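You operate a simulated robot arm through the tools that you are given. There is no shell and no other tool. Be economical: measure what you need, move in short steps, check, and stop when the job is done.

You run a simulated two-armed robot. Do the job below in one go: nothing can be reset, and whatever is moved stays where it is left.

JOB
Brush the finer spare sieve clean, then nest and cover it.
Fine: brush it on the blue ring; brush back in its stand; sieve on the pan with the blue base, blue cover on top. What is to be rubbed or washed off counts as gone when no trace of it is left.

The check looks at the end state, three seconds after you hand in, the way a careful person would. Anything else that was tipped, shoved, dropped, spilled or broken makes it a failure. Lids that push on must go on centred and level and be pressed home; caps that screw on are set level and turned clockwise until they are tight.

ROBOT AND FRAMES
Two 7-joint arms with two-finger grippers on one trunk, on a base that drives. Base frame: it is fixed to the floor where the robot stands at the start and does not move with it; the origin is under the middle of the robot, x ahead of it, y to its left, z up; the surface under the hand at the start is at about z = 0.85. Readings come in m, rad, newtons and seconds.
The left shoulder is at the start at [0.05, 0.216, 1.246], the right one opposite. With the tool pointing down near the work surface each hand reaches from about 0.22 to 0.78 m from the robot's upright axis, wherever it stands, measured 20 degrees to its own side. Places, roughly: brush cup of the sieve brush stand [0.4, -0.2, 0.9]; brushing ring [0.4, 0, 0.9]; pan with blue base (11x11x5 cm) [0.4, 0.2, 0.9]. Payload 3.18 kg a hand.
The TCP of each hand is the grasp point between the finger pads, 0.03 m short of the fingertips. In the tool frame z runs along the fingers and y along their closing line. The gripper opens to 0.144 m. The gripper's body begins 0.103 m behind the TCP.
Orientation is told as [roll, pitch, yaw] about the base's x, y, z axes, in that order, counted from this pose: with the fingers straight down and closing along the base's y, the tool's x points along the base's -x, its y along +y and its z along -z.

CONTROLS
- The arms move only by the tool nudge_tool. It takes "left_series", "right_series" or both (then of equal length, played together; a hand with none holds still); each is a list of rows, each an object of numbers (a shift or turn left out is 0, a gripper value left out holds the last): "hand": the gripper command, from -1 (fully open) to 1 (shut), values between in proportion; "dx", "dy", "dz": the shift along the tool's x, y, z in m; "wx", "wy", "wz": the turn, a rotation vector about the tool's x, y, z in rad. In form: [{"hand": .., "dx": .., "dy": .., "dz": .., "wx": .., "wy": .., "wz": ..}, ...]. A call has 1 to 8 rows; each row shifts and turns the commanded pose from where the row before left it, along the tool's axes as they then stand. Each row takes 0.2 s and may step no farther than 0.05 m and 0.15 rad from the row before; otherwise, or with a gripper value out of range, the whole call is refused. A pose out of reach is approached as far as the arm can. The call stops where the force on the tool passes 90 N (or 10 N more than at its start, if that is more) or the arm is blocked; 0.2 s more then pass. The fingers move at their own pace and stop on an object; they squeeze with about 28 N. The grip force told is the motor's: it shows also when the fingers shut on nothing. Time passes only in rows, and 0.2 s behind the last, so rows that do not move let the fingers close. The reply holds the time, the measured pose of the TCP, the force on the tool along the base axes, the opening and the grip force, in the units named above and with some noise, with the torque about the TCP (base axes, N m) and any sound that the robot's microphone picked up.
- Cameras (640 x 400 px; columns grow to the right, rows downward): "scene" is now at [0.1261, 0.0378, 1.4261]; the picture's right is [0.43, -0.91, 0.00], its down [-0.64, -0.30, -0.70] and it looks along [0.64, 0.30, -0.71] (base axes); focal length 254 px, centre (320, 200). "left" rides on the left gripper at [0.077, -0.016, -0.143] in its tool frame; the picture's right is [0.21, 0.98, 0.00], its down [-0.84, 0.18, -0.51] and it looks along [-0.50, 0.11, 0.86] (tool axes); focal length 218 px, centre (320, 200). "right" rides on the right gripper at [0.076, 0.016, -0.143] in its tool frame; the picture's right is [-0.21, 0.98, 0.00], its down [-0.84, -0.18, -0.51] and it looks along [-0.50, -0.11, 0.86] (tool axes); focal length 218 px, centre (320, 200). There is no depth. A picture from a camera that has moved, and an enlarged one, comes with that camera's place and axes in the base frame and with its lens. The place of the scene camera against the robot may be out by one fixed shift of up to 0.018 m in any direction.
- snapshot(camera): a new picture of that camera. The clock stands still meanwhile.
- slide_trunk(by): slides the trunk up (or, below 0, down) by that many m; the arms and the scene camera ride with it, the base frame stays. It gives what a move gives, with no picture.
- roll_base(legs): drives the robot by 1 to 6 legs, each [ahead, left, turn to the left] in m, m and rad, along the robot's own axes; the way and the turn of a leg run together, so that a leg with both is an arc; at most 1.5 m and 3.142 rad a leg. The arms and the cameras ride along, it lands a little off, and it stops where it bumps. It gives what a move gives.
- head_to(pan, tilt): turns the head with the scene camera to pan (to the left, within 1.396 rad either way) and tilt (down, from -0.506 to 1.204), counted from straight ahead of the robot. It gives what a move gives.
- inspect(camera, box): a new picture of the part [left, top, right, bottom] of that camera's present view, enlarged. The clock stands still meanwhile.
- sign_off(): hands the job in; it is judged then, once.

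Work in short steps. Places have to be worked out from the pictures, the camera data and where the tool is seen: move nearer, look again, correct. Check each grasp and each placing, and mend what went wrong. You have 120 turns and 88 pictures in all, those below and enlarged ones among them. Open the grippers and draw the arms clear of the work before you hand the job in, unless the task says otherwise; then end with one line.

The tools are called as a command line: name --argument value ..., lists and objects as JSON in quotes. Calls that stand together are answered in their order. nudge_tool: Moves the arms, as the interface text tells. Its arguments: {"type":"object","properties":{"left_series":{"type":"array"},"right_series":{"type":"array"}},"required":[]} The other tools are called the same way: slide_trunk (by) slides the trunk up or down; roll_base (legs) drives the base; head_to (pan, tilt) turns the head that bears the scene camera; snapshot (camera) takes a picture; inspect (camera, box) takes an enlarged picture of a part of a camera's view; sign_off () hands the job in.

At the start:

```text
clock: 0.0
left_eef_pos: [0.5036, 0.4657, 1.1672]
left_ee_rot: [0.0, 0.001, 0.001]
left_ft_force: [0.0, 0.0, 0.0]
left_torque: [0.02, -0.02, 0.03]
left_width: 0.1443
left_grasp_force: 0.0
right_eef_pos: [0.4184, 0.0174, 1.1975]
right_ee_rot: [0.0, 0.001, 0.002]
right_ft_force: [0.4, -0.5, 0.6]
right_torque: [0.06, 0.0, -0.02]
right_width: 0.1438
right_grasp_force: 0.1
trunk travel left (down, up): [-0.325, 0.044]
robot x, y, heading: [-0.0001, 0.0008, 0.003]
head pan, tilt: [0.44, 0.791]
```

scene: 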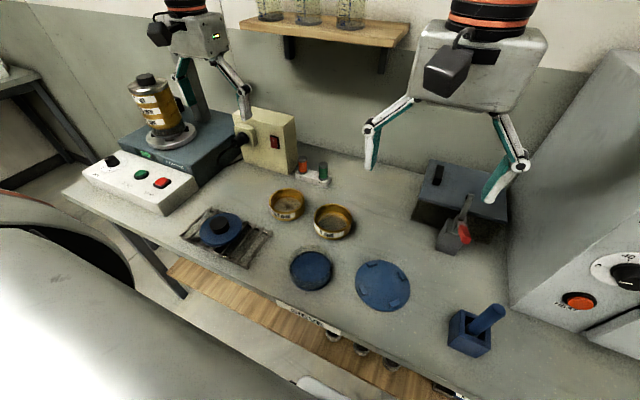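
right: 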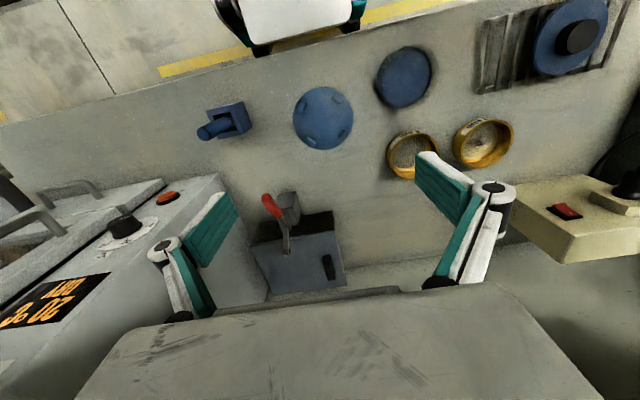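
left: 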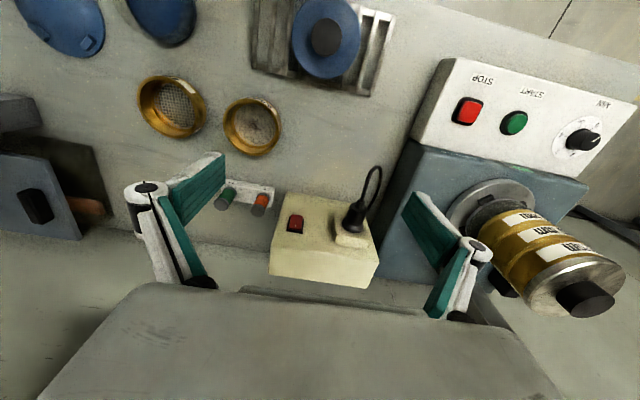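

The pictures show two brass sieves, a blue ring, a blue dark disc (probably the pan), a blue cover with a knob on a rack, and a brush in its stand. I'll enlarge the key areas first.

inspect --camera "scene" --box '[170, 170, 420, 326]'

inspect --camera "left" --box '[110, 50, 310, 175]'

inspect --camera "scene" --box '[340, 170, 560, 400]'

```text
2.56 times, centred on (295, 248) of scene
camera zoom: at [0.1261, 0.0378, 1.4261], right [0.43, -0.91, 0.0], down [-0.64, -0.3, -0.7], along [0.64, 0.3, -0.71], focal length 651 px, centre (384, 77)
```

zoom: 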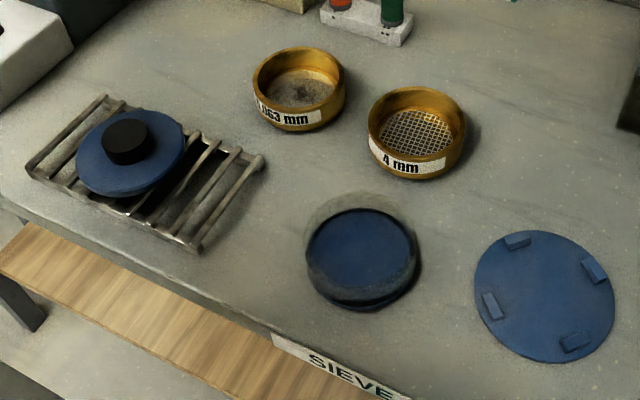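

```text
3.20 times, centred on (210, 112) of left
camera zoom: at [0.425, 0.4505, 1.3087], right [-0.21, 0.98, 0.0], down [0.84, 0.18, 0.51], along [0.5, 0.11, -0.86], focal length 698 px, centre (672, 480)
```

zoom: 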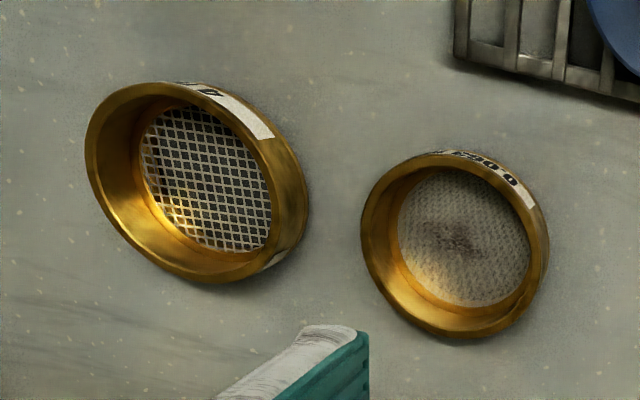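

```text
1.74 times, centred on (450, 285) of scene
camera zoom: at [0.1261, 0.0378, 1.4261], right [0.43, -0.91, 0.0], down [-0.64, -0.3, -0.7], along [0.64, 0.3, -0.71], focal length 442 px, centre (94, 52)
```

zoom: 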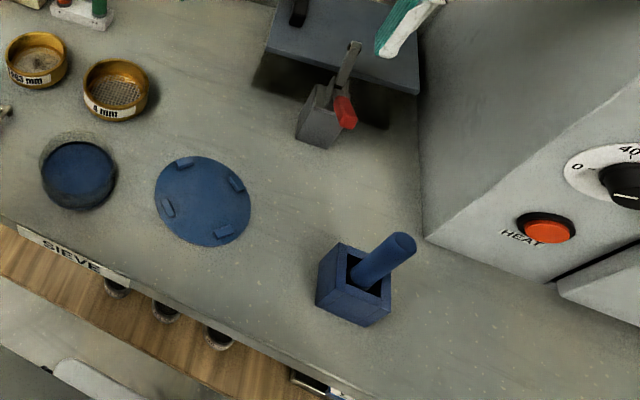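

The 0.063 mm sieve, the one farther left at about (0.55, 0.348), is the finer one, and it has dirt on its mesh. I'm bringing the left hand above it, partly closed so it clears the 4 mm sieve.

nudge_tool --left_series '[{"hand": -0.74, "dx": -0.012, "dy": -0.03, "dz": 0.03}, {"dx": -0.011, "dy": -0.03, "dz": 0.035}, {"dx": -0.011, "dy": -0.03, "dz": 0.035}, {"dx": -0.01, "dy": -0.029, "dz": 0.03}]'

snapshot --camera "left"

snapshot --camera "scene"

```text
clock: 1.0
left_eef_pos: [0.578, 0.4262, 1.0681]
left_ee_rot: [-0.015, 0.007, -0.007]
left_ft_force: [-0.2, 1.3, -0.5]
left_torque: [-0.01, 0.03, 0.0]
left_width: 0.125
left_grasp_force: 0.0
left hand out of reach, approached as far as the arm can: row 2, 3, 4
right_eef_pos: [0.4192, 0.0187, 1.1975]
right_ee_rot: [0.0, 0.001, -0.001]
right_ft_force: [-0.4, 0.9, -0.4]
right_torque: [-0.04, 0.01, -0.02]
right_width: 0.1439
right_grasp_force: 0.2
trunk travel left (down, up): [-0.325, 0.044]
robot x, y, heading: [-0.0017, 0.0013, -0.001]
head pan, tilt: [0.44, 0.791]
```

```text
81 pictures are left
camera left: at [0.5012, 0.4133, 1.2113], right [-0.2, 0.98, -0.01], down [0.85, 0.18, 0.5], along [0.49, 0.09, -0.87], focal length 218 px, centre (320, 200)
```

left: 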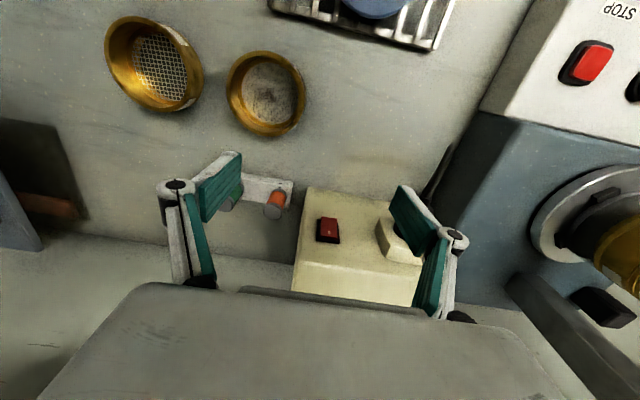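

```text
80 pictures are left
camera scene: at [0.1273, 0.0384, 1.426], right [0.43, -0.91, 0.0], down [-0.64, -0.3, -0.7], along [0.64, 0.3, -0.71], focal length 254 px, centre (320, 200)
```

scene: 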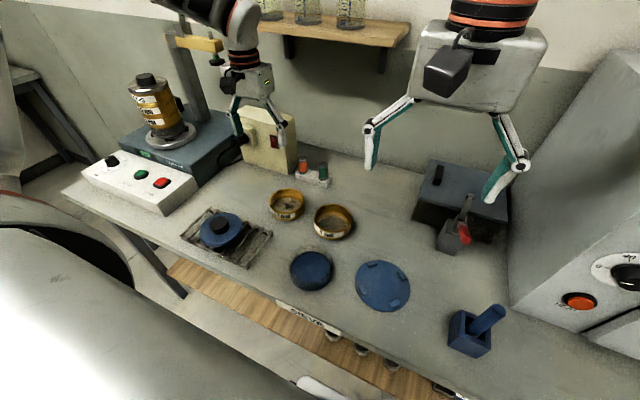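

The reply says out of reach, yet the target is well inside the stated range, so the arm may have got stuck on the way. I'll send still rows to see whether it converges.

nudge_tool --left_series '[{"dz": -0.02}, {"dx": 0.0}]'

```text
clock: 1.6
left_eef_pos: [0.577, 0.4269, 1.0901]
left_ee_rot: [-0.002, 0.002, 0.001]
left_ft_force: [0.3, 0.2, 0.2]
left_torque: [0.0, 0.02, 0.0]
left_width: 0.1253
left_grasp_force: 0.1
right_eef_pos: [0.4186, 0.0173, 1.1976]
right_ee_rot: [-0.002, 0.001, -0.001]
right_ft_force: [0.1, 0.2, 0.4]
right_torque: [-0.02, 0.03, -0.01]
right_width: 0.1441
right_grasp_force: 0.1
trunk travel left (down, up): [-0.325, 0.044]
robot x, y, heading: [0.0024, 0.0023, 0.004]
head pan, tilt: [0.44, 0.791]
```

The commanded pose now follows the pose it actually reached. I'll step in y and -x at this height with small rows.

nudge_tool --left_series '[{"dx": 0.02, "dy": -0.015}, {"dx": 0.015, "dy": -0.02}, {"dx": 0.0, "dy": -0.02}, {"dy": -0.02}]'

```text
clock: 2.6
left_eef_pos: [0.567, 0.416, 1.1171]
left_ee_rot: [-0.008, 0.006, -0.005]
left_ft_force: [-0.3, -0.6, -0.1]
left_torque: [0.01, -0.01, -0.01]
left_width: 0.1254
left_grasp_force: 0.0
left hand out of reach, approached as far as the arm can: row 1, 2, 3, 4
right_eef_pos: [0.4185, 0.0174, 1.1979]
right_ee_rot: [0.001, 0.001, -0.001]
right_ft_force: [-0.8, 0.5, -0.3]
right_torque: [0.01, 0.01, 0.01]
right_width: 0.1441
right_grasp_force: 0.0
trunk travel left (down, up): [-0.325, 0.044]
robot x, y, heading: [0.0027, 0.0015, -0.004]
head pan, tilt: [0.44, 0.791]
```

It looks like a joint limit. I'll test a yaw turn, since I also considered gripping along x, and see whether that frees the arm.

nudge_tool --left_series '[{"wz": 0.15}, {"wz": 0.15}, {"wz": 0.15}, {"wz": 0.15}]'

```text
clock: 3.6
left_eef_pos: [0.5663, 0.4154, 1.1161]
left_ee_rot: [-0.002, -0.003, -0.601]
left_ft_force: [0.4, 0.0, 0.2]
left_torque: [0.01, 0.0, 0.01]
left_width: 0.1254
left_grasp_force: 0.1
right_eef_pos: [0.4177, 0.0168, 1.1977]
right_ee_rot: [0.0, 0.0, 0.0]
right_ft_force: [0.4, -0.9, -0.3]
right_torque: [0.0, -0.01, 0.0]
right_width: 0.1438
right_grasp_force: 0.1
trunk travel left (down, up): [-0.325, 0.044]
robot x, y, heading: [0.0004, -0.0007, 0.003]
head pan, tilt: [0.44, 0.791]
```

Yaw works freely. Now I'll try moving base -y from here.

nudge_tool --left_series '[{"dx": -0.017, "dy": -0.0248}, {"dx": -0.017, "dy": -0.0248}]'

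```text
clock: 4.2
left_eef_pos: [0.5679, 0.3527, 1.1158]
left_ee_rot: [-0.001, 0.0, -0.599]
left_ft_force: [-0.5, -0.4, -0.5]
left_torque: [-0.01, 0.03, -0.02]
left_width: 0.1253
left_grasp_force: 0.1
right_eef_pos: [0.4193, 0.0183, 1.1978]
right_ee_rot: [0.0, 0.002, 0.0]
right_ft_force: [-0.2, 0.4, 0.6]
right_torque: [-0.01, 0.03, 0.04]
right_width: 0.144
right_grasp_force: 0.1
trunk travel left (down, up): [-0.325, 0.044]
robot x, y, heading: [0.0018, -0.0004, -0.0]
head pan, tilt: [0.44, 0.791]
```

Yaw was the limit. I'll continue to yaw -1.57, which closes along x, and that also clears the 4 mm sieve.

nudge_tool --left_series '[{"wz": 0.15}, {"wz": 0.15}, {"wz": 0.15}, {"wz": 0.15}, {"wz": 0.15}, {"wz": 0.15}, {"wz": 0.07}]'

snapshot --camera "left"

```text
clock: 5.8
left_eef_pos: [0.5661, 0.3554, 1.1184]
left_ee_rot: [-0.001, -0.002, -1.572]
left_ft_force: [0.0, -1.5, 0.0]
left_torque: [0.02, -0.01, -0.01]
left_width: 0.1251
left_grasp_force: 0.0
right_eef_pos: [0.4183, 0.018, 1.1972]
right_ee_rot: [0.001, 0.0, -0.001]
right_ft_force: [0.6, -0.2, -0.8]
right_torque: [0.01, -0.03, 0.0]
right_width: 0.144
right_grasp_force: 0.1
trunk travel left (down, up): [-0.325, 0.044]
robot x, y, heading: [-0.0009, 0.0007, -0.001]
head pan, tilt: [0.44, 0.791]
```

```text
79 pictures are left
camera left: at [0.549, 0.4326, 1.2577], right [0.98, 0.21, 0.0], down [0.18, -0.84, 0.51], along [0.11, -0.5, -0.86], focal length 218 px, centre (320, 200)
```

left: 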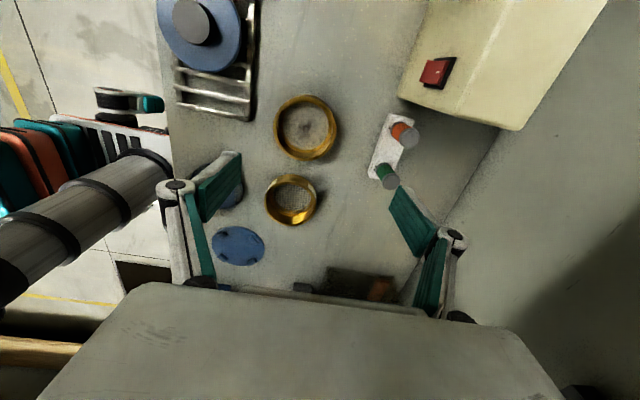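

From this view the fine sieve is at about (0.545, 0.350). I'll centre over it, lower to z≈0.98 and look again.

nudge_tool --left_series '[{"dx": -0.005, "dy": -0.011, "dz": 0.035}, {"dy": -0.01, "dz": 0.035}, {"dz": 0.034}, {"dz": 0.034}]'

snapshot --camera "left"

snapshot --camera "scene"

```text
clock: 6.8
left_eef_pos: [0.544, 0.3493, 0.9783]
left_ee_rot: [0.0, -0.002, -1.568]
left_ft_force: [-0.1, 0.7, 0.2]
left_torque: [0.0, 0.01, 0.01]
left_width: 0.1252
left_grasp_force: 0.0
right_eef_pos: [0.4181, 0.0187, 1.1977]
right_ee_rot: [0.001, 0.001, 0.0]
right_ft_force: [0.3, 0.6, 0.0]
right_torque: [-0.03, -0.03, -0.04]
right_width: 0.1442
right_grasp_force: 0.0
trunk travel left (down, up): [-0.325, 0.044]
robot x, y, heading: [-0.0009, 0.0021, 0.001]
head pan, tilt: [0.44, 0.791]
```

```text
78 pictures are left
camera left: at [0.5274, 0.4264, 1.1189], right [0.98, 0.21, 0.0], down [0.18, -0.84, 0.51], along [0.11, -0.5, -0.86], focal length 218 px, centre (320, 200)
```

left: 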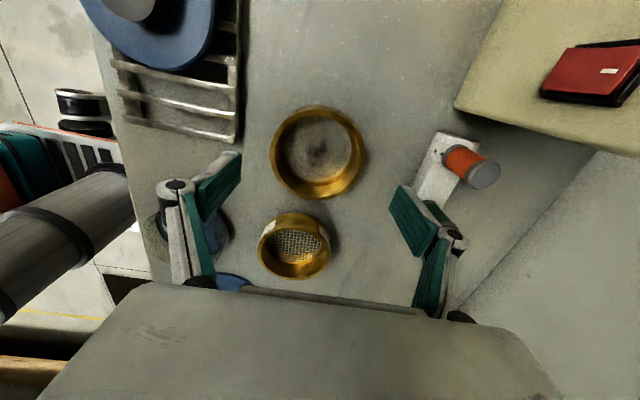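

```text
77 pictures are left
camera scene: at [0.1266, 0.0381, 1.4261], right [0.43, -0.91, 0.0], down [-0.64, -0.3, -0.7], along [0.64, 0.3, -0.71], focal length 254 px, centre (320, 200)
```

scene: 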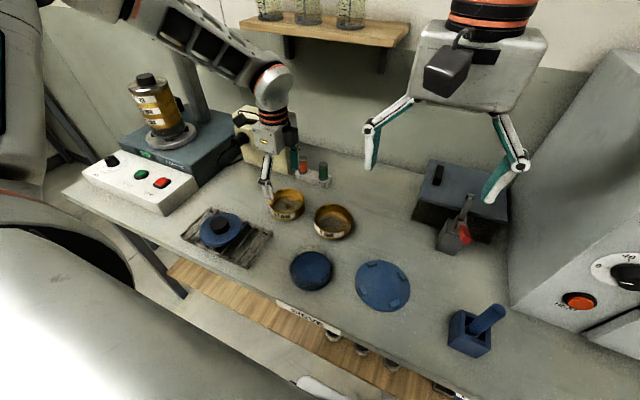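

The sieve lies between the fingers at about (0.541, 0.354), and I judge its top at z≈0.89. I'll shift slightly, lower to z≈0.90 and close.

nudge_tool --left_series '[{"dx": 0.004, "dy": -0.003, "dz": 0.03}, {"dz": 0.03}, {"dz": 0.017}, {"dz": 0.0}]'

snapshot --camera "left"

inspect --camera "scene" --box '[210, 120, 370, 260]'

```text
clock: 7.8
left_eef_pos: [0.5428, 0.3525, 0.9005]
left_ee_rot: [-0.001, -0.003, -1.568]
left_ft_force: [0.0, -0.4, -0.6]
left_torque: [-0.02, 0.02, 0.01]
left_width: 0.1254
left_grasp_force: 0.1
right_eef_pos: [0.4179, 0.0185, 1.1973]
right_ee_rot: [0.0, -0.001, -0.001]
right_ft_force: [0.2, 0.7, 1.2]
right_torque: [0.02, 0.0, -0.01]
right_width: 0.1441
right_grasp_force: 0.0
trunk travel left (down, up): [-0.325, 0.044]
robot x, y, heading: [-0.0012, 0.0017, -0.003]
head pan, tilt: [0.44, 0.791]
```

```text
76 pictures are left
camera left: at [0.5246, 0.4299, 1.0427], right [0.98, 0.21, 0.0], down [0.18, -0.84, 0.51], along [0.11, -0.5, -0.86], focal length 218 px, centre (320, 200)
```

left: 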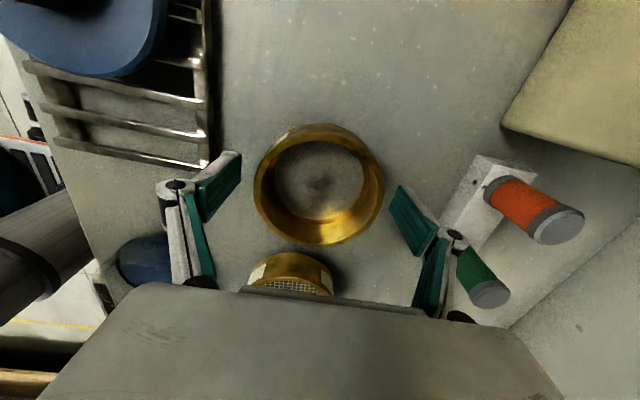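

```text
2.86 times, centred on (290, 190) of scene
camera zoom: at [0.1259, 0.0376, 1.4262], right [0.43, -0.91, 0.0], down [-0.64, -0.3, -0.7], along [0.64, 0.3, -0.71], focal length 727 px, centre (406, 229)
```

zoom: 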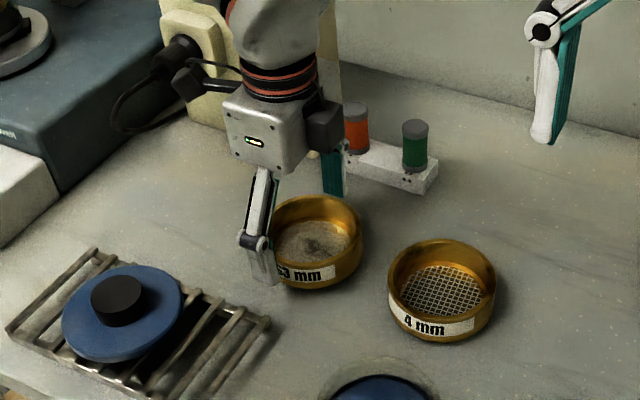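

The sieve's rim centre is at about (0.540, 0.357). I'll make that small correction and close.

nudge_tool --left_series '[{"dx": 0.0045, "dy": -0.002}, {"dz": 0.002}, {"hand": 1}, {"hand": 1}, {"hand": 1}]'

snapshot --camera "left"

```text
clock: 9.0
left_eef_pos: [0.5419, 0.3577, 0.8996]
left_ee_rot: [0.002, -0.003, -1.566]
left_ft_force: [2.5, 0.4, 4.3]
left_torque: [-0.23, -0.01, 0.04]
left_width: 0.1025
left_grasp_force: 28.0
right_eef_pos: [0.4179, 0.0172, 1.1984]
right_ee_rot: [0.0, -0.001, -0.001]
right_ft_force: [-0.5, -0.2, -0.3]
right_torque: [0.01, -0.01, -0.01]
right_width: 0.1441
right_grasp_force: 0.0
trunk travel left (down, up): [-0.325, 0.044]
robot x, y, heading: [0.0043, 0.003, -0.001]
head pan, tilt: [0.44, 0.791]
```

```text
74 pictures are left
camera left: at [0.5235, 0.4343, 1.0408], right [0.98, 0.21, 0.0], down [0.18, -0.84, 0.51], along [0.11, -0.5, -0.86], focal length 218 px, centre (320, 200)
```

left: 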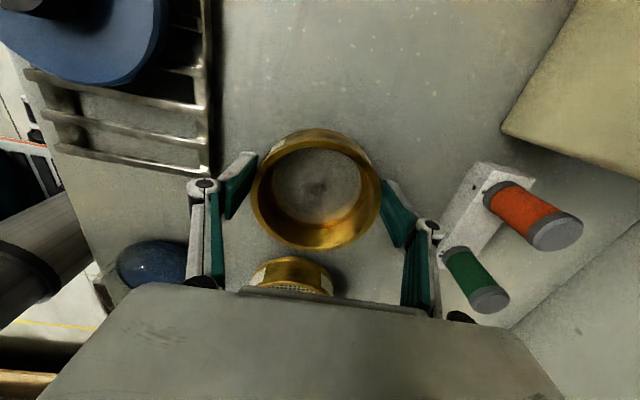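

The grip is firm at 0.1025 m. I'll lift the sieve and move the right hand clear towards the brush side.

nudge_tool --left_series '[{"dz": -0.02}, {"dz": -0.03}, {"dz": -0.03}, {"dz": -0.03}, {"dz": -0.03}, {"dz": 0}]' --right_series '[{"dy": -0.04}, {"dy": -0.04}, {"dy": -0.04}, {"dy": -0.04}, {"dy": -0.04}, {"dy": -0.04}]'

snapshot --camera "right"

snapshot --camera "scene"

```text
clock: 10.4
left_eef_pos: [0.5414, 0.3555, 1.0389]
left_ee_rot: [0.0, 0.0, -1.567]
left_ft_force: [0.8, 0.6, 0.6]
left_torque: [0.0, -0.04, -0.01]
left_width: 0.0002
left_grasp_force: 27.9
right_eef_pos: [0.4188, -0.2246, 1.1979]
right_ee_rot: [0.002, -0.001, 0.001]
right_ft_force: [0.1, 0.1, -0.9]
right_torque: [0.04, 0.01, 0.0]
right_width: 0.1437
right_grasp_force: 0.1
trunk travel left (down, up): [-0.325, 0.044]
robot x, y, heading: [0.0006, 0.0032, -0.002]
head pan, tilt: [0.44, 0.791]
```

```text
73 pictures are left
camera right: at [0.3421, -0.209, 1.3397], right [0.21, 0.98, 0.0], down [0.84, -0.18, 0.51], along [0.5, -0.1, -0.86], focal length 218 px, centre (320, 200)
```

right: 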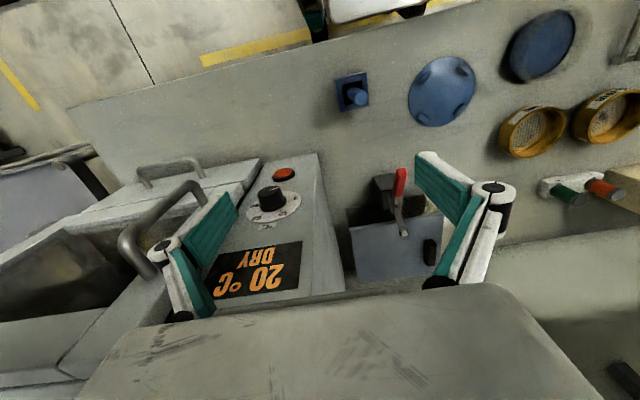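

```text
72 pictures are left
camera scene: at [0.1259, 0.0362, 1.4262], right [0.43, -0.91, 0.0], down [-0.64, -0.3, -0.7], along [0.64, 0.3, -0.71], focal length 254 px, centre (320, 200)
```

scene: 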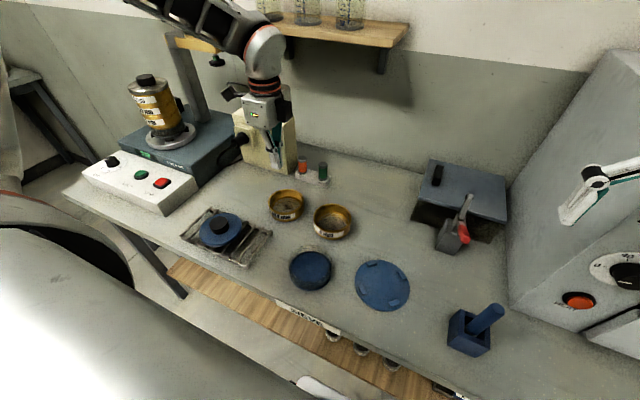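

The sieve slipped out and still stands upright in its place, so the grip was too high on the rim. I'll reopen and look at it close up before taking a lower grip.

nudge_tool --left_series '[{"hand": -0.74}, {"dx": 0}, {"dx": 0}, {"dz": 0.03}, {"dz": 0.03}]'

inspect --camera "scene" --box '[240, 170, 370, 251]'

snapshot --camera "left"

```text
clock: 11.6
left_eef_pos: [0.5424, 0.3585, 0.9781]
left_ee_rot: [0.0, -0.001, -1.569]
left_ft_force: [-0.8, -0.2, -0.3]
left_torque: [-0.02, -0.04, 0.04]
left_width: 0.1253
left_grasp_force: 0.0
right_eef_pos: [0.42, -0.2223, 1.1976]
right_ee_rot: [0.0, 0.0, -0.001]
right_ft_force: [0.4, 0.3, -1.0]
right_torque: [-0.01, -0.01, 0.0]
right_width: 0.144
right_grasp_force: 0.1
trunk travel left (down, up): [-0.325, 0.044]
robot x, y, heading: [-0.0038, -0.0, 0.004]
head pan, tilt: [0.44, 0.791]
```

```text
4.92 times, centred on (305, 210) of scene
camera zoom: at [0.1263, 0.038, 1.4261], right [0.43, -0.91, 0.0], down [-0.64, -0.3, -0.7], along [0.64, 0.3, -0.71], focal length 1252 px, centre (394, 148)
```

zoom: 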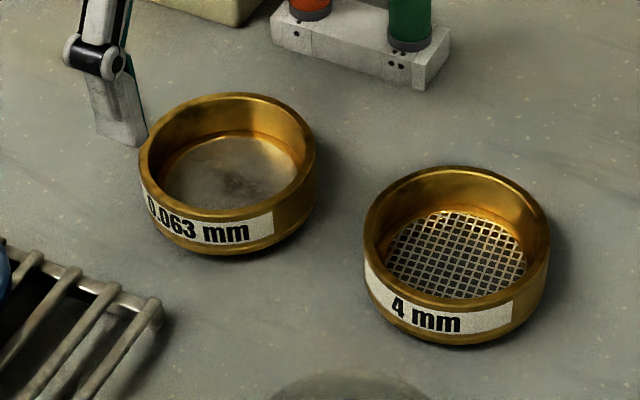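

```text
70 pictures are left
camera left: at [0.5237, 0.4361, 1.1195], right [0.98, 0.21, 0.0], down [0.18, -0.84, 0.51], along [0.11, -0.5, -0.86], focal length 218 px, centre (320, 200)
```

left: 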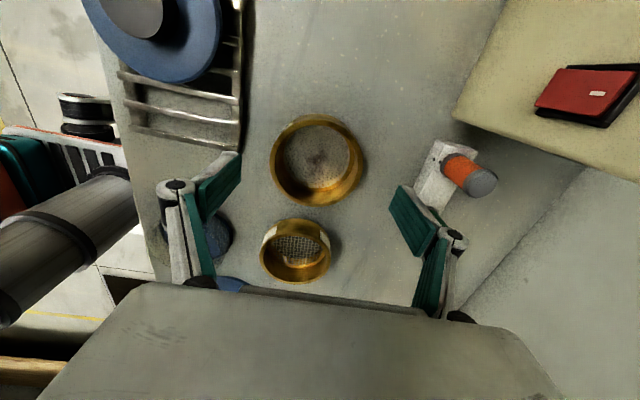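

The outer wall is about 0.035 m tall with a stepped foot, so the top is near 0.886. I'll go down to TCP z≈0.884 and grip again.

nudge_tool --left_series '[{"dx": -0.003, "dy": -0.002, "dz": 0.03}, {"dz": 0.03}, {"dz": 0.02}, {"dz": 0.014}, {"dz": 0}, {"hand": 1}, {"hand": 1}, {"hand": 1}]'

nudge_tool --left_series '[{"dz": -0.01}, {"dz": -0.015}, {"dz": 0}]'

snapshot --camera "left"

```text
clock: 13.4
left_eef_pos: [0.5404, 0.356, 0.8841]
left_ee_rot: [0.001, -0.001, -1.568]
left_ft_force: [0.3, 0.7, -0.1]
left_torque: [-0.09, -0.01, 0.01]
left_width: 0.1025
left_grasp_force: 29.0
right_eef_pos: [0.4184, -0.2229, 1.1973]
right_ee_rot: [0.001, 0.0, 0.0]
right_ft_force: [-0.5, 0.5, 0.3]
right_torque: [-0.02, 0.01, 0.02]
right_width: 0.1438
right_grasp_force: 0.0
trunk travel left (down, up): [-0.325, 0.044]
robot x, y, heading: [-0.0025, 0.0018, -0.002]
head pan, tilt: [0.44, 0.791]
```

```text
clock: 14.2
left_eef_pos: [0.5384, 0.3555, 0.91]
left_ee_rot: [-0.001, -0.004, -1.567]
left_ft_force: [-0.2, 0.6, -1.9]
left_torque: [-0.01, -0.02, 0.0]
left_width: 0.1024
left_grasp_force: 28.1
right_eef_pos: [0.419, -0.2238, 1.1984]
right_ee_rot: [0.001, 0.0, 0.001]
right_ft_force: [0.4, 1.0, -0.4]
right_torque: [0.0, -0.01, -0.03]
right_width: 0.1439
right_grasp_force: 0.0
trunk travel left (down, up): [-0.325, 0.044]
robot x, y, heading: [-0.0044, -0.0006, -0.003]
head pan, tilt: [0.44, 0.791]
```

```text
69 pictures are left
camera left: at [0.5214, 0.4334, 1.051], right [0.98, 0.21, 0.0], down [0.18, -0.84, 0.51], along [0.11, -0.5, -0.86], focal length 218 px, centre (320, 200)
```

left: 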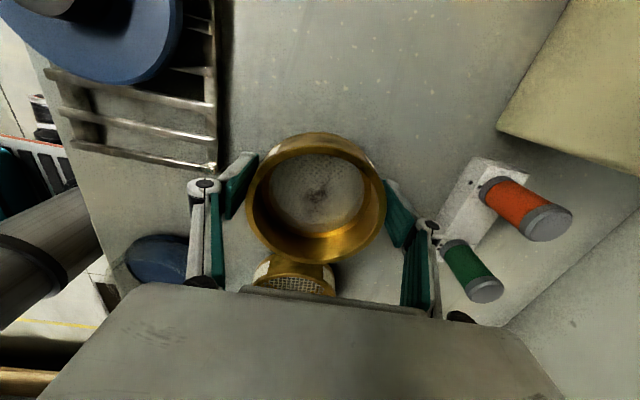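

The sieve is held, 2 N of weight with its rim at TCP level. I'll raise it and carry it over to hover near the ring.

nudge_tool --left_series '[{"dz": -0.04}, {"dz": -0.04}, {"dx": -0.045, "dy": -0.015}, {"dx": -0.045, "dy": -0.015}, {"dx": -0.045, "dy": -0.015}, {"dx": -0.045, "dy": -0.015}]'

nudge_tool --left_series '[{"dx": -0.04, "dy": -0.015}, {"dx": -0.04, "dy": -0.015}, {"dx": -0.035, "dy": -0.01}, {"dx": -0.035, "dy": -0.01}, {"dx": 0}]'

snapshot --camera "scene"

snapshot --camera "right"

```text
clock: 15.6
left_eef_pos: [0.4791, 0.1758, 0.9895]
left_ee_rot: [0.002, -0.002, -1.566]
left_ft_force: [0.0, 0.0, -1.2]
left_torque: [0.03, 0.03, 0.0]
left_width: 0.1024
left_grasp_force: 28.3
right_eef_pos: [0.4203, -0.2241, 1.1958]
right_ee_rot: [0.0, 0.003, 0.0]
right_ft_force: [-0.2, -1.2, -0.7]
right_torque: [-0.02, -0.01, 0.0]
right_width: 0.1438
right_grasp_force: 0.1
trunk travel left (down, up): [-0.325, 0.044]
robot x, y, heading: [-0.0016, -0.0015, -0.005]
head pan, tilt: [0.44, 0.791]
```

```text
clock: 16.8
left_eef_pos: [0.4011, 0.1392, 1.0291]
left_ee_rot: [0.003, -0.004, -1.566]
left_ft_force: [0.4, 0.4, -1.2]
left_torque: [0.06, -0.03, -0.02]
left_width: 0.1024
left_grasp_force: 28.4
left hand out of reach, approached as far as the arm can: row 1, 2, 3, 4
right_eef_pos: [0.4189, -0.2231, 1.1977]
right_ee_rot: [0.001, 0.0, 0.001]
right_ft_force: [-0.1, -0.4, -0.1]
right_torque: [0.05, 0.0, 0.03]
right_width: 0.1437
right_grasp_force: 0.0
trunk travel left (down, up): [-0.325, 0.044]
robot x, y, heading: [-0.0018, 0.0005, -0.004]
head pan, tilt: [0.44, 0.791]
```

```text
68 pictures are left
camera scene: at [0.1264, 0.0379, 1.4261], right [0.43, -0.91, 0.0], down [-0.64, -0.3, -0.7], along [0.64, 0.3, -0.71], focal length 254 px, centre (320, 200)
```

scene: 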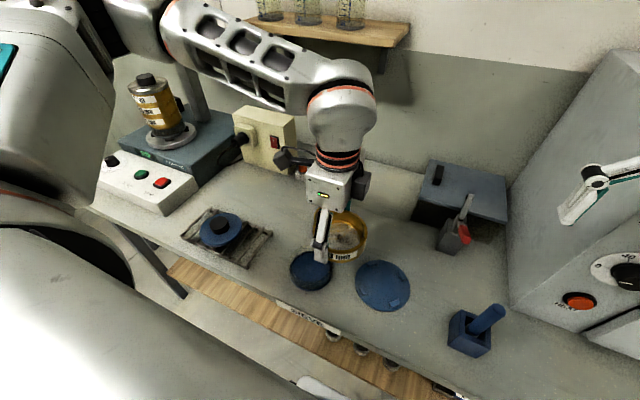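

```text
67 pictures are left
camera right: at [0.3426, -0.2069, 1.34], right [0.21, 0.98, 0.0], down [0.84, -0.18, 0.51], along [0.5, -0.11, -0.86], focal length 218 px, centre (320, 200)
```

right: 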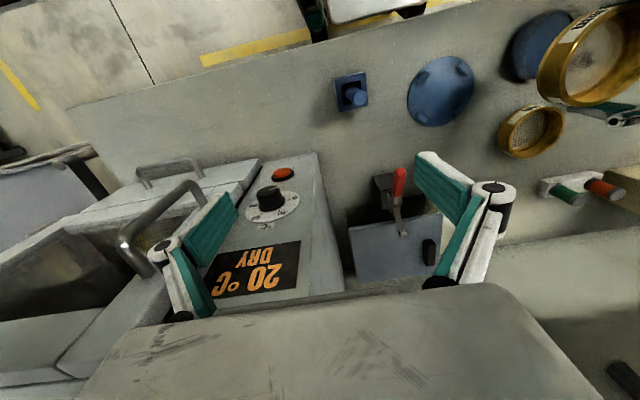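

The arm is limited again. I'll test whether more yaw in the same sense frees it, first going back a bit and then down to the working height.

nudge_tool --left_series '[{"wz": 0.15}, {"wz": 0.15}, {"dx": -0.02, "dy": 0.006}, {"dx": -0.02, "dy": 0.006}]'

```text
clock: 17.8
left_eef_pos: [0.3969, 0.1377, 1.0364]
left_ee_rot: [0.001, -0.005, -1.871]
left_ft_force: [-0.3, -0.5, -1.8]
left_torque: [0.04, -0.05, 0.02]
left_width: 0.1022
left_grasp_force: 28.3
left hand out of reach, approached as far as the arm can: row 3, 4
right_eef_pos: [0.4188, -0.223, 1.1971]
right_ee_rot: [0.0, 0.0, 0.0]
right_ft_force: [0.5, 0.3, 0.1]
right_torque: [0.04, 0.0, 0.0]
right_width: 0.1441
right_grasp_force: 0.0
trunk travel left (down, up): [-0.325, 0.044]
robot x, y, heading: [-0.0015, -0.0007, 0.002]
head pan, tilt: [0.44, 0.791]
```

More yaw doesn't help. I'll turn back and test whether the spot is reachable farther out, at larger x, since that tells me which base move would help.

nudge_tool --left_series '[{"wz": -0.15}, {"wz": -0.15}, {"dy": 0.045}, {"dy": 0.045}, {"dx": -0.03, "dy": 0.03}, {"dx": -0.04, "dy": 0.01}, {"dx": -0.04}]'

```text
clock: 19.4
left_eef_pos: [0.4718, 0.1521, 1.0622]
left_ee_rot: [0.001, -0.005, -1.567]
left_ft_force: [0.2, 0.5, -2.3]
left_torque: [0.06, -0.05, -0.03]
left_width: 0.1024
left_grasp_force: 27.8
left hand out of reach, approached as far as the arm can: row 3, 4, 5, 6, 7
right_eef_pos: [0.4172, -0.2239, 1.198]
right_ee_rot: [0.0, 0.0, 0.0]
right_ft_force: [-0.7, 0.4, 0.2]
right_torque: [-0.03, 0.0, 0.0]
right_width: 0.1439
right_grasp_force: 0.1
trunk travel left (down, up): [-0.325, 0.044]
robot x, y, heading: [-0.0007, -0.003, -0.002]
head pan, tilt: [0.44, 0.791]
```

The limit is on the left arm's y, at about 0.14. I'll draw the right hand back out of the way and then drive the base to the right, so the ring falls within the left arm's range with the tool axes still aligned.

nudge_tool --right_series '[{"dx": 0.04}, {"dx": 0.04}, {"dx": 0.04}, {"dx": 0.03}]'

head_to --pan -0.5 --tilt 0.8

snapshot --camera "scene"

```text
clock: 20.4
left_eef_pos: [0.4716, 0.1519, 1.0638]
left_ee_rot: [0.001, -0.005, -1.566]
left_ft_force: [1.0, 0.6, -1.8]
left_torque: [0.01, -0.03, -0.02]
left_width: 0.1023
left_grasp_force: 27.6
right_eef_pos: [0.2701, -0.2236, 1.197]
right_ee_rot: [0.0, 0.001, -0.001]
right_ft_force: [-0.2, 0.5, -0.8]
right_torque: [-0.01, -0.02, -0.01]
right_width: 0.1441
right_grasp_force: 0.1
trunk travel left (down, up): [-0.325, 0.044]
robot x, y, heading: [-0.0013, 0.0001, -0.001]
head pan, tilt: [0.44, 0.791]
```

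```text
clock: 21.6
left_eef_pos: [0.4704, 0.1524, 1.0606]
left_ee_rot: [0.002, -0.006, -1.568]
left_ft_force: [0.9, 0.2, -1.8]
left_torque: [0.03, -0.01, 0.01]
left_width: 0.1022
left_grasp_force: 28.0
right_eef_pos: [0.2707, -0.2247, 1.197]
right_ee_rot: [0.001, 0.0, 0.0]
right_ft_force: [-0.4, 0.4, 0.4]
right_torque: [0.0, -0.03, -0.01]
right_width: 0.1439
right_grasp_force: 0.1
trunk travel left (down, up): [-0.325, 0.044]
robot x, y, heading: [0.003, -0.0014, -0.002]
head pan, tilt: [-0.499, 0.799]
```

```text
66 pictures are left
camera scene: at [0.1236, -0.0352, 1.4254], right [-0.48, -0.88, 0.0], down [-0.63, 0.34, -0.7], along [0.61, -0.33, -0.72], focal length 254 px, centre (320, 200)
```

scene: 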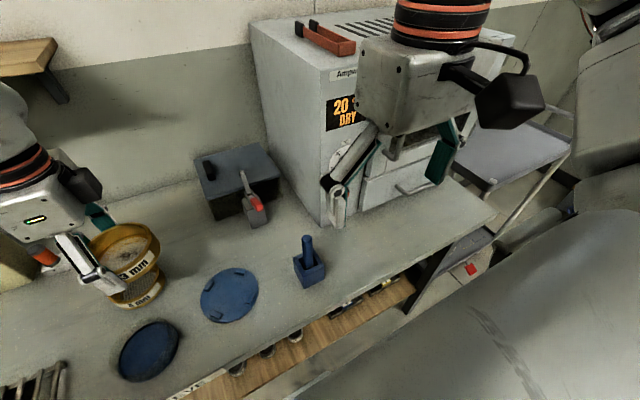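

The bench is clear on that side, the oven's front stays beyond x≈0.5, and the brush stands upright in its cup. I'm driving 0.17 m to the right.

roll_base --legs '[[0, -0.17, 0]]'

```text
clock: 23.8
left_eef_pos: [0.4715, -0.021, 1.0621]
left_ee_rot: [0.002, -0.004, -1.571]
left_ft_force: [0.5, -0.4, -1.8]
left_torque: [0.01, 0.0, -0.01]
left_width: 0.1023
left_grasp_force: 27.9
right_eef_pos: [0.2687, -0.3966, 1.1968]
right_ee_rot: [-0.001, -0.001, -0.003]
right_ft_force: [0.2, 0.3, 0.2]
right_torque: [0.02, 0.0, -0.02]
right_width: 0.1441
right_grasp_force: 0.1
trunk travel left (down, up): [-0.325, 0.044]
robot x, y, heading: [-0.0015, -0.1733, 0.002]
head pan, tilt: [-0.499, 0.799]
```

The left hand is now over the bench at y=-0.02. I'll turn the head towards the ring and look from both cameras.

head_to --pan 0.4 --tilt 0.9

snapshot --camera "scene"

snapshot --camera "left"

```text
clock: 25.0
left_eef_pos: [0.4732, -0.0207, 1.0621]
left_ee_rot: [0.0, -0.004, -1.571]
left_ft_force: [0.1, 0.3, -1.2]
left_torque: [-0.01, 0.0, 0.0]
left_width: 0.1022
left_grasp_force: 27.8
right_eef_pos: [0.2687, -0.3959, 1.1958]
right_ee_rot: [0.001, 0.0, -0.004]
right_ft_force: [1.2, 0.0, 0.3]
right_torque: [0.04, 0.0, -0.01]
right_width: 0.1439
right_grasp_force: 0.0
trunk travel left (down, up): [-0.325, 0.044]
robot x, y, heading: [-0.0023, -0.1725, -0.003]
head pan, tilt: [0.4, 0.901]
```

```text
65 pictures are left
camera scene: at [0.1221, -0.1385, 1.4175], right [0.38, -0.92, 0.0], down [-0.72, -0.3, -0.62], along [0.57, 0.24, -0.78], focal length 254 px, centre (320, 200)
```

scene: 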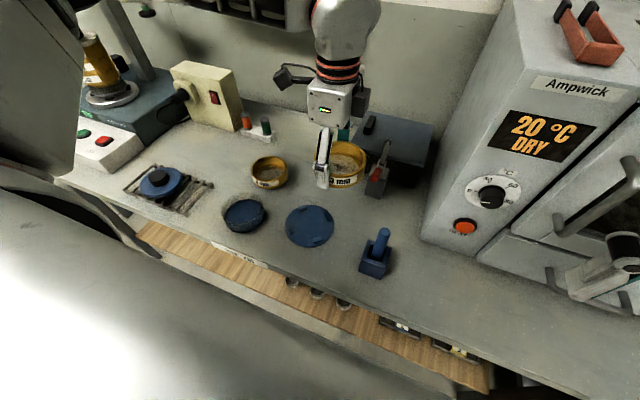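

```text
64 pictures are left
camera left: at [0.4543, 0.058, 1.203], right [0.98, 0.21, 0.0], down [0.18, -0.84, 0.51], along [0.11, -0.5, -0.86], focal length 218 px, centre (320, 200)
```

left: 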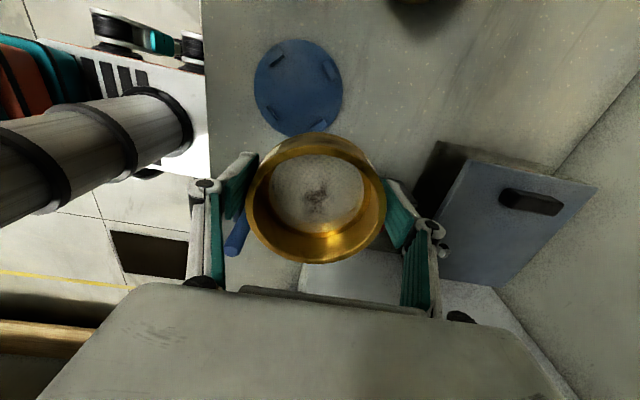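

The left camera puts the ring's centre at (0.429, 0.030). I'll move over it and come down to about 4 cm above before checking.

nudge_tool --left_series '[{"dx": 0.025, "dy": -0.022}, {"dx": 0.025, "dy": -0.021}, {"dz": 0.04}, {"dz": 0.04}, {"dz": 0.04}, {"dz": 0.01}]'

inspect --camera "scene" --box '[240, 140, 400, 280]'

snapshot --camera "left"

```text
clock: 26.4
left_eef_pos: [0.4286, 0.0289, 0.9324]
left_ee_rot: [0.001, -0.004, -1.573]
left_ft_force: [-0.4, -0.2, -1.6]
left_torque: [0.03, 0.0, 0.01]
left_width: 0.1025
left_grasp_force: 28.2
right_eef_pos: [0.2683, -0.3957, 1.197]
right_ee_rot: [0.002, -0.001, -0.002]
right_ft_force: [0.0, 0.0, -0.4]
right_torque: [0.01, 0.0, -0.01]
right_width: 0.1441
right_grasp_force: 0.1
trunk travel left (down, up): [-0.325, 0.044]
robot x, y, heading: [0.0044, -0.1708, -0.002]
head pan, tilt: [0.4, 0.901]
```

```text
2.86 times, centred on (320, 210) of scene
camera zoom: at [0.1216, -0.1383, 1.4175], right [0.39, -0.92, 0.0], down [-0.72, -0.3, -0.62], along [0.57, 0.24, -0.78], focal length 727 px, centre (320, 171)
```

zoom: 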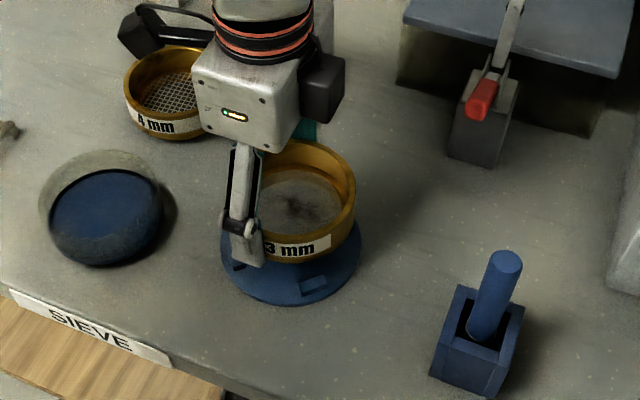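

```text
62 pictures are left
camera left: at [0.4119, 0.1076, 1.073], right [0.98, 0.21, 0.0], down [0.18, -0.84, 0.51], along [0.11, -0.5, -0.86], focal length 218 px, centre (320, 200)
```

left: 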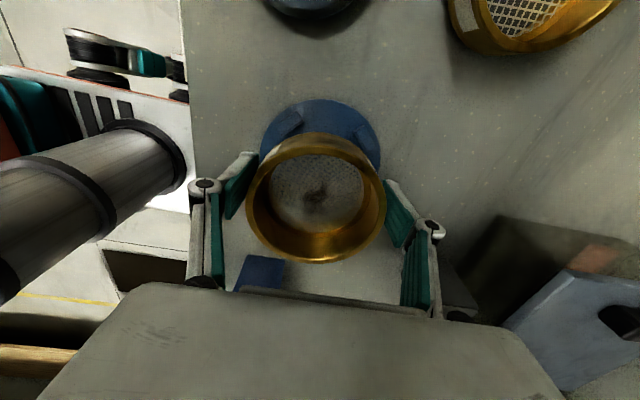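

The predicted and seen outlines agree to a few mm, with the ring's y about 2 mm lower. I'll correct that and lower in small steps, watching the force.

nudge_tool --left_series '[{"dx": -0.002, "dz": 0.01}, {"dz": 0.01}, {"dz": 0.01}, {"dz": 0.005}, {"dz": 0}]'

inspect --camera "scene" --box '[280, 180, 370, 258]'

inspect --camera "left" --box '[220, 90, 420, 290]'

```text
clock: 27.6
left_eef_pos: [0.4272, 0.0336, 0.9014]
left_ee_rot: [0.003, -0.007, -1.572]
left_ft_force: [0.9, 0.1, -1.2]
left_torque: [0.02, -0.02, 0.02]
left_width: 0.102
left_grasp_force: 28.5
left hand out of reach, approached as far as the arm can: row 3, 4
right_eef_pos: [0.2685, -0.3959, 1.1965]
right_ee_rot: [0.001, -0.001, -0.004]
right_ft_force: [-0.2, -0.2, -0.5]
right_torque: [0.02, 0.0, -0.04]
right_width: 0.1437
right_grasp_force: 0.0
trunk travel left (down, up): [-0.325, 0.044]
robot x, y, heading: [0.0022, -0.1705, -0.004]
head pan, tilt: [0.4, 0.901]
```

```text
5.13 times, centred on (325, 219) of scene
camera zoom: at [0.1221, -0.1385, 1.4175], right [0.39, -0.92, 0.0], down [-0.72, -0.3, -0.62], along [0.57, 0.24, -0.78], focal length 1305 px, centre (294, 103)
```

zoom: 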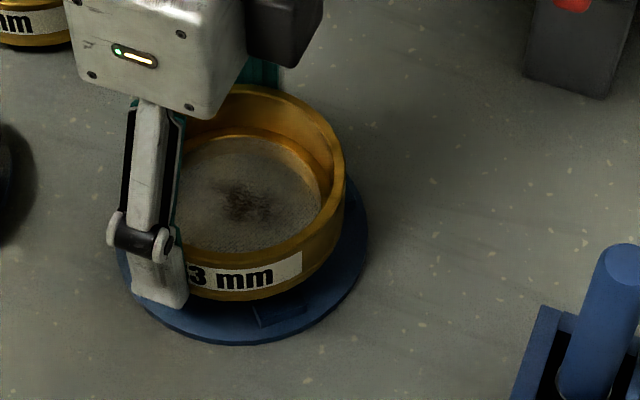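

```text
2.00 times, centred on (320, 190) of left
camera zoom: at [0.4101, 0.1124, 1.043], right [0.98, 0.21, 0.0], down [0.18, -0.84, 0.51], along [0.11, -0.5, -0.86], focal length 436 px, centre (320, 220)
```

zoom: 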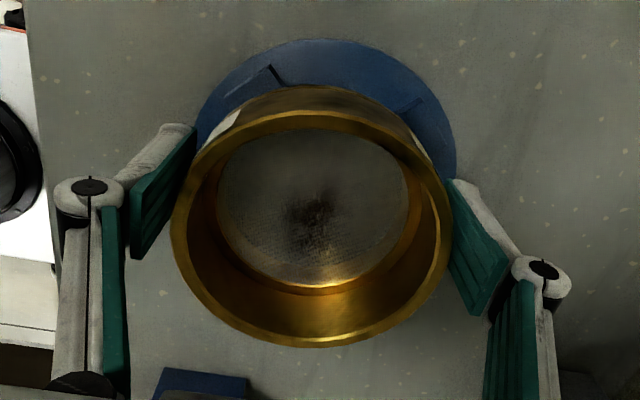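

The arm hit its limit again near relative y=0.2. I'll raise it a bit and drive another 0.12 m right.

nudge_tool --left_series '[{"dz": -0.04}, {"dz": -0.03}]'

roll_base --legs '[[0, -0.12, 0]]'

nudge_tool --left_series '[{"dx": 0.04}, {"dx": 0.04}, {"dx": 0.035}, {"dx": 0}]'

```text
clock: 28.2
left_eef_pos: [0.4262, 0.0331, 0.9734]
left_ee_rot: [0.001, -0.006, -1.572]
left_ft_force: [0.0, 0.3, -1.6]
left_torque: [0.0, -0.02, -0.01]
left_width: 0.1022
left_grasp_force: 27.9
right_eef_pos: [0.2683, -0.3956, 1.1967]
right_ee_rot: [-0.001, 0.001, -0.005]
right_ft_force: [1.0, 1.0, -0.6]
right_torque: [0.02, -0.05, 0.01]
right_width: 0.144
right_grasp_force: 0.0
trunk travel left (down, up): [-0.325, 0.044]
robot x, y, heading: [0.0005, -0.1735, 0.001]
head pan, tilt: [0.4, 0.901]
```

```text
clock: 29.9
left_eef_pos: [0.4271, -0.0847, 0.9719]
left_ee_rot: [0.002, -0.005, -1.572]
left_ft_force: [0.3, -0.8, -0.9]
left_torque: [0.02, -0.01, 0.0]
left_width: 0.1024
left_grasp_force: 27.9
right_eef_pos: [0.2687, -0.5147, 1.1967]
right_ee_rot: [0.002, 0.001, -0.002]
right_ft_force: [0.1, -0.8, 0.4]
right_torque: [0.05, 0.03, 0.01]
right_width: 0.1441
right_grasp_force: 0.2
trunk travel left (down, up): [-0.325, 0.044]
robot x, y, heading: [-0.0023, -0.2933, -0.005]
head pan, tilt: [0.4, 0.901]
```

```text
clock: 30.9
left_eef_pos: [0.4251, 0.0317, 0.9711]
left_ee_rot: [0.002, -0.005, -1.57]
left_ft_force: [-0.2, -0.4, -1.4]
left_torque: [0.06, 0.01, 0.01]
left_width: 0.1022
left_grasp_force: 28.2
right_eef_pos: [0.2683, -0.5152, 1.197]
right_ee_rot: [0.001, 0.0, -0.003]
right_ft_force: [0.8, 0.9, -0.2]
right_torque: [0.05, 0.01, -0.07]
right_width: 0.144
right_grasp_force: 0.0
trunk travel left (down, up): [-0.325, 0.044]
robot x, y, heading: [0.001, -0.2901, 0.002]
head pan, tilt: [0.4, 0.901]
```

I'm within reach now. To fix the ring centre within a couple of mm, I'll shift slightly to -y, so the whole ring shows above the sieve in the left camera.

nudge_tool --left_series '[{"dx": -0.045}, {"dx": -0.045}, {"dx": 0}, {"dx": 0}]'

inspect --camera "left" --box '[220, 30, 420, 270]'

```text
clock: 31.9
left_eef_pos: [0.4239, -0.0574, 0.9705]
left_ee_rot: [0.002, -0.005, -1.569]
left_ft_force: [0.3, -0.4, -1.6]
left_torque: [0.01, -0.02, 0.01]
left_width: 0.1025
left_grasp_force: 27.9
right_eef_pos: [0.2675, -0.5143, 1.1965]
right_ee_rot: [0.0, -0.001, 0.0]
right_ft_force: [-0.5, -0.5, 0.4]
right_torque: [0.01, 0.01, -0.02]
right_width: 0.144
right_grasp_force: 0.0
trunk travel left (down, up): [-0.325, 0.044]
robot x, y, heading: [-0.0028, -0.2892, -0.005]
head pan, tilt: [0.4, 0.901]
```

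```text
1.67 times, centred on (320, 150) of left
camera zoom: at [0.4067, 0.0195, 1.1111], right [0.98, 0.21, 0.0], down [0.18, -0.84, 0.51], along [0.11, -0.5, -0.86], focal length 364 px, centre (320, 283)
```

zoom: 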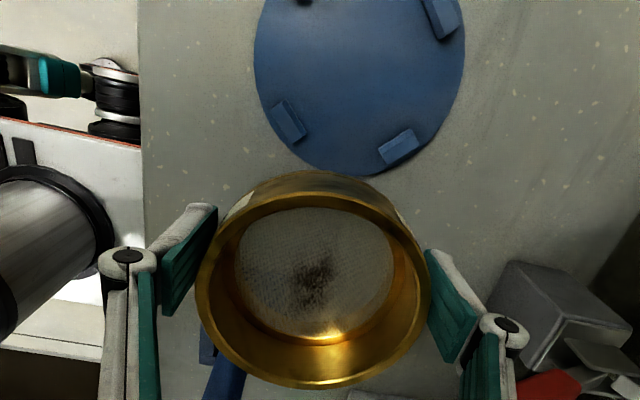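

The view shows the sieve sits about 11 mm to -y of the TCP and the ring's centre is at about (0.430, 0.022). So the TCP target is (0.430, 0.033). I'll go there and down close above the lugs.

nudge_tool --left_series '[{"dx": 0.045, "dy": 0.006}, {"dx": 0.0455}, {"dz": 0.03}, {"dz": 0.027}, {"dz": 0}, {"dz": 0}]'

inspect --camera "left" --box '[220, 80, 420, 280]'

inspect --camera "scene" --box '[220, 150, 320, 230]'

```text
clock: 33.3
left_eef_pos: [0.4312, 0.0312, 0.9115]
left_ee_rot: [0.002, -0.006, -1.569]
left_ft_force: [1.2, -0.4, -1.7]
left_torque: [0.03, 0.0, 0.0]
left_width: 0.1024
left_grasp_force: 27.7
right_eef_pos: [0.2683, -0.5139, 1.1964]
right_ee_rot: [0.001, 0.0, -0.002]
right_ft_force: [-0.4, 0.6, 0.4]
right_torque: [0.0, 0.0, 0.04]
right_width: 0.1438
right_grasp_force: 0.2
trunk travel left (down, up): [-0.325, 0.044]
robot x, y, heading: [0.0003, -0.2893, -0.002]
head pan, tilt: [0.4, 0.901]
```

```text
2.00 times, centred on (320, 180) of left
camera zoom: at [0.4137, 0.1091, 1.0532], right [0.98, 0.21, 0.0], down [0.18, -0.84, 0.51], along [0.11, -0.5, -0.86], focal length 436 px, centre (320, 240)
```

zoom: 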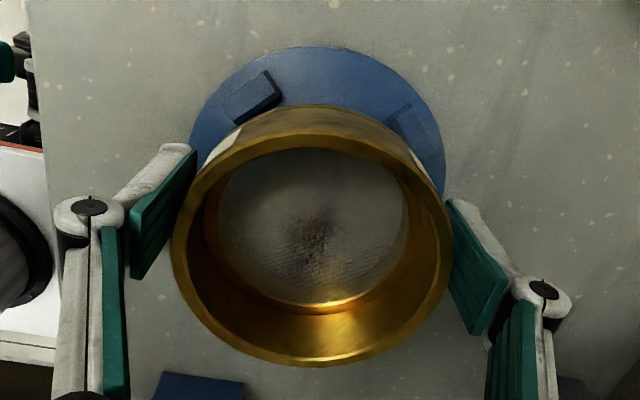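

```text
5.00 times, centred on (270, 190) of scene
camera zoom: at [0.1218, -0.2571, 1.4175], right [0.39, -0.92, 0.0], down [-0.72, -0.3, -0.62], along [0.57, 0.24, -0.78], focal length 1272 px, centre (570, 250)
```

zoom: 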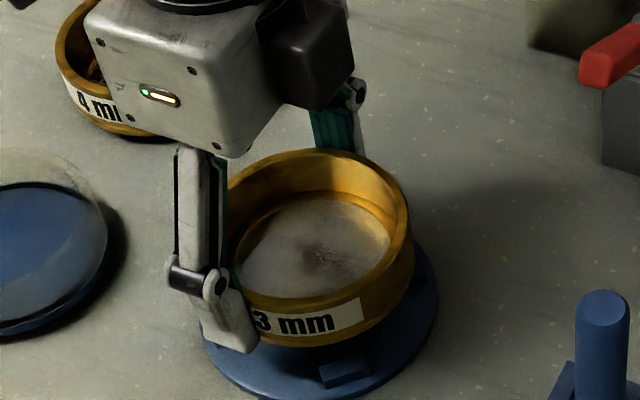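

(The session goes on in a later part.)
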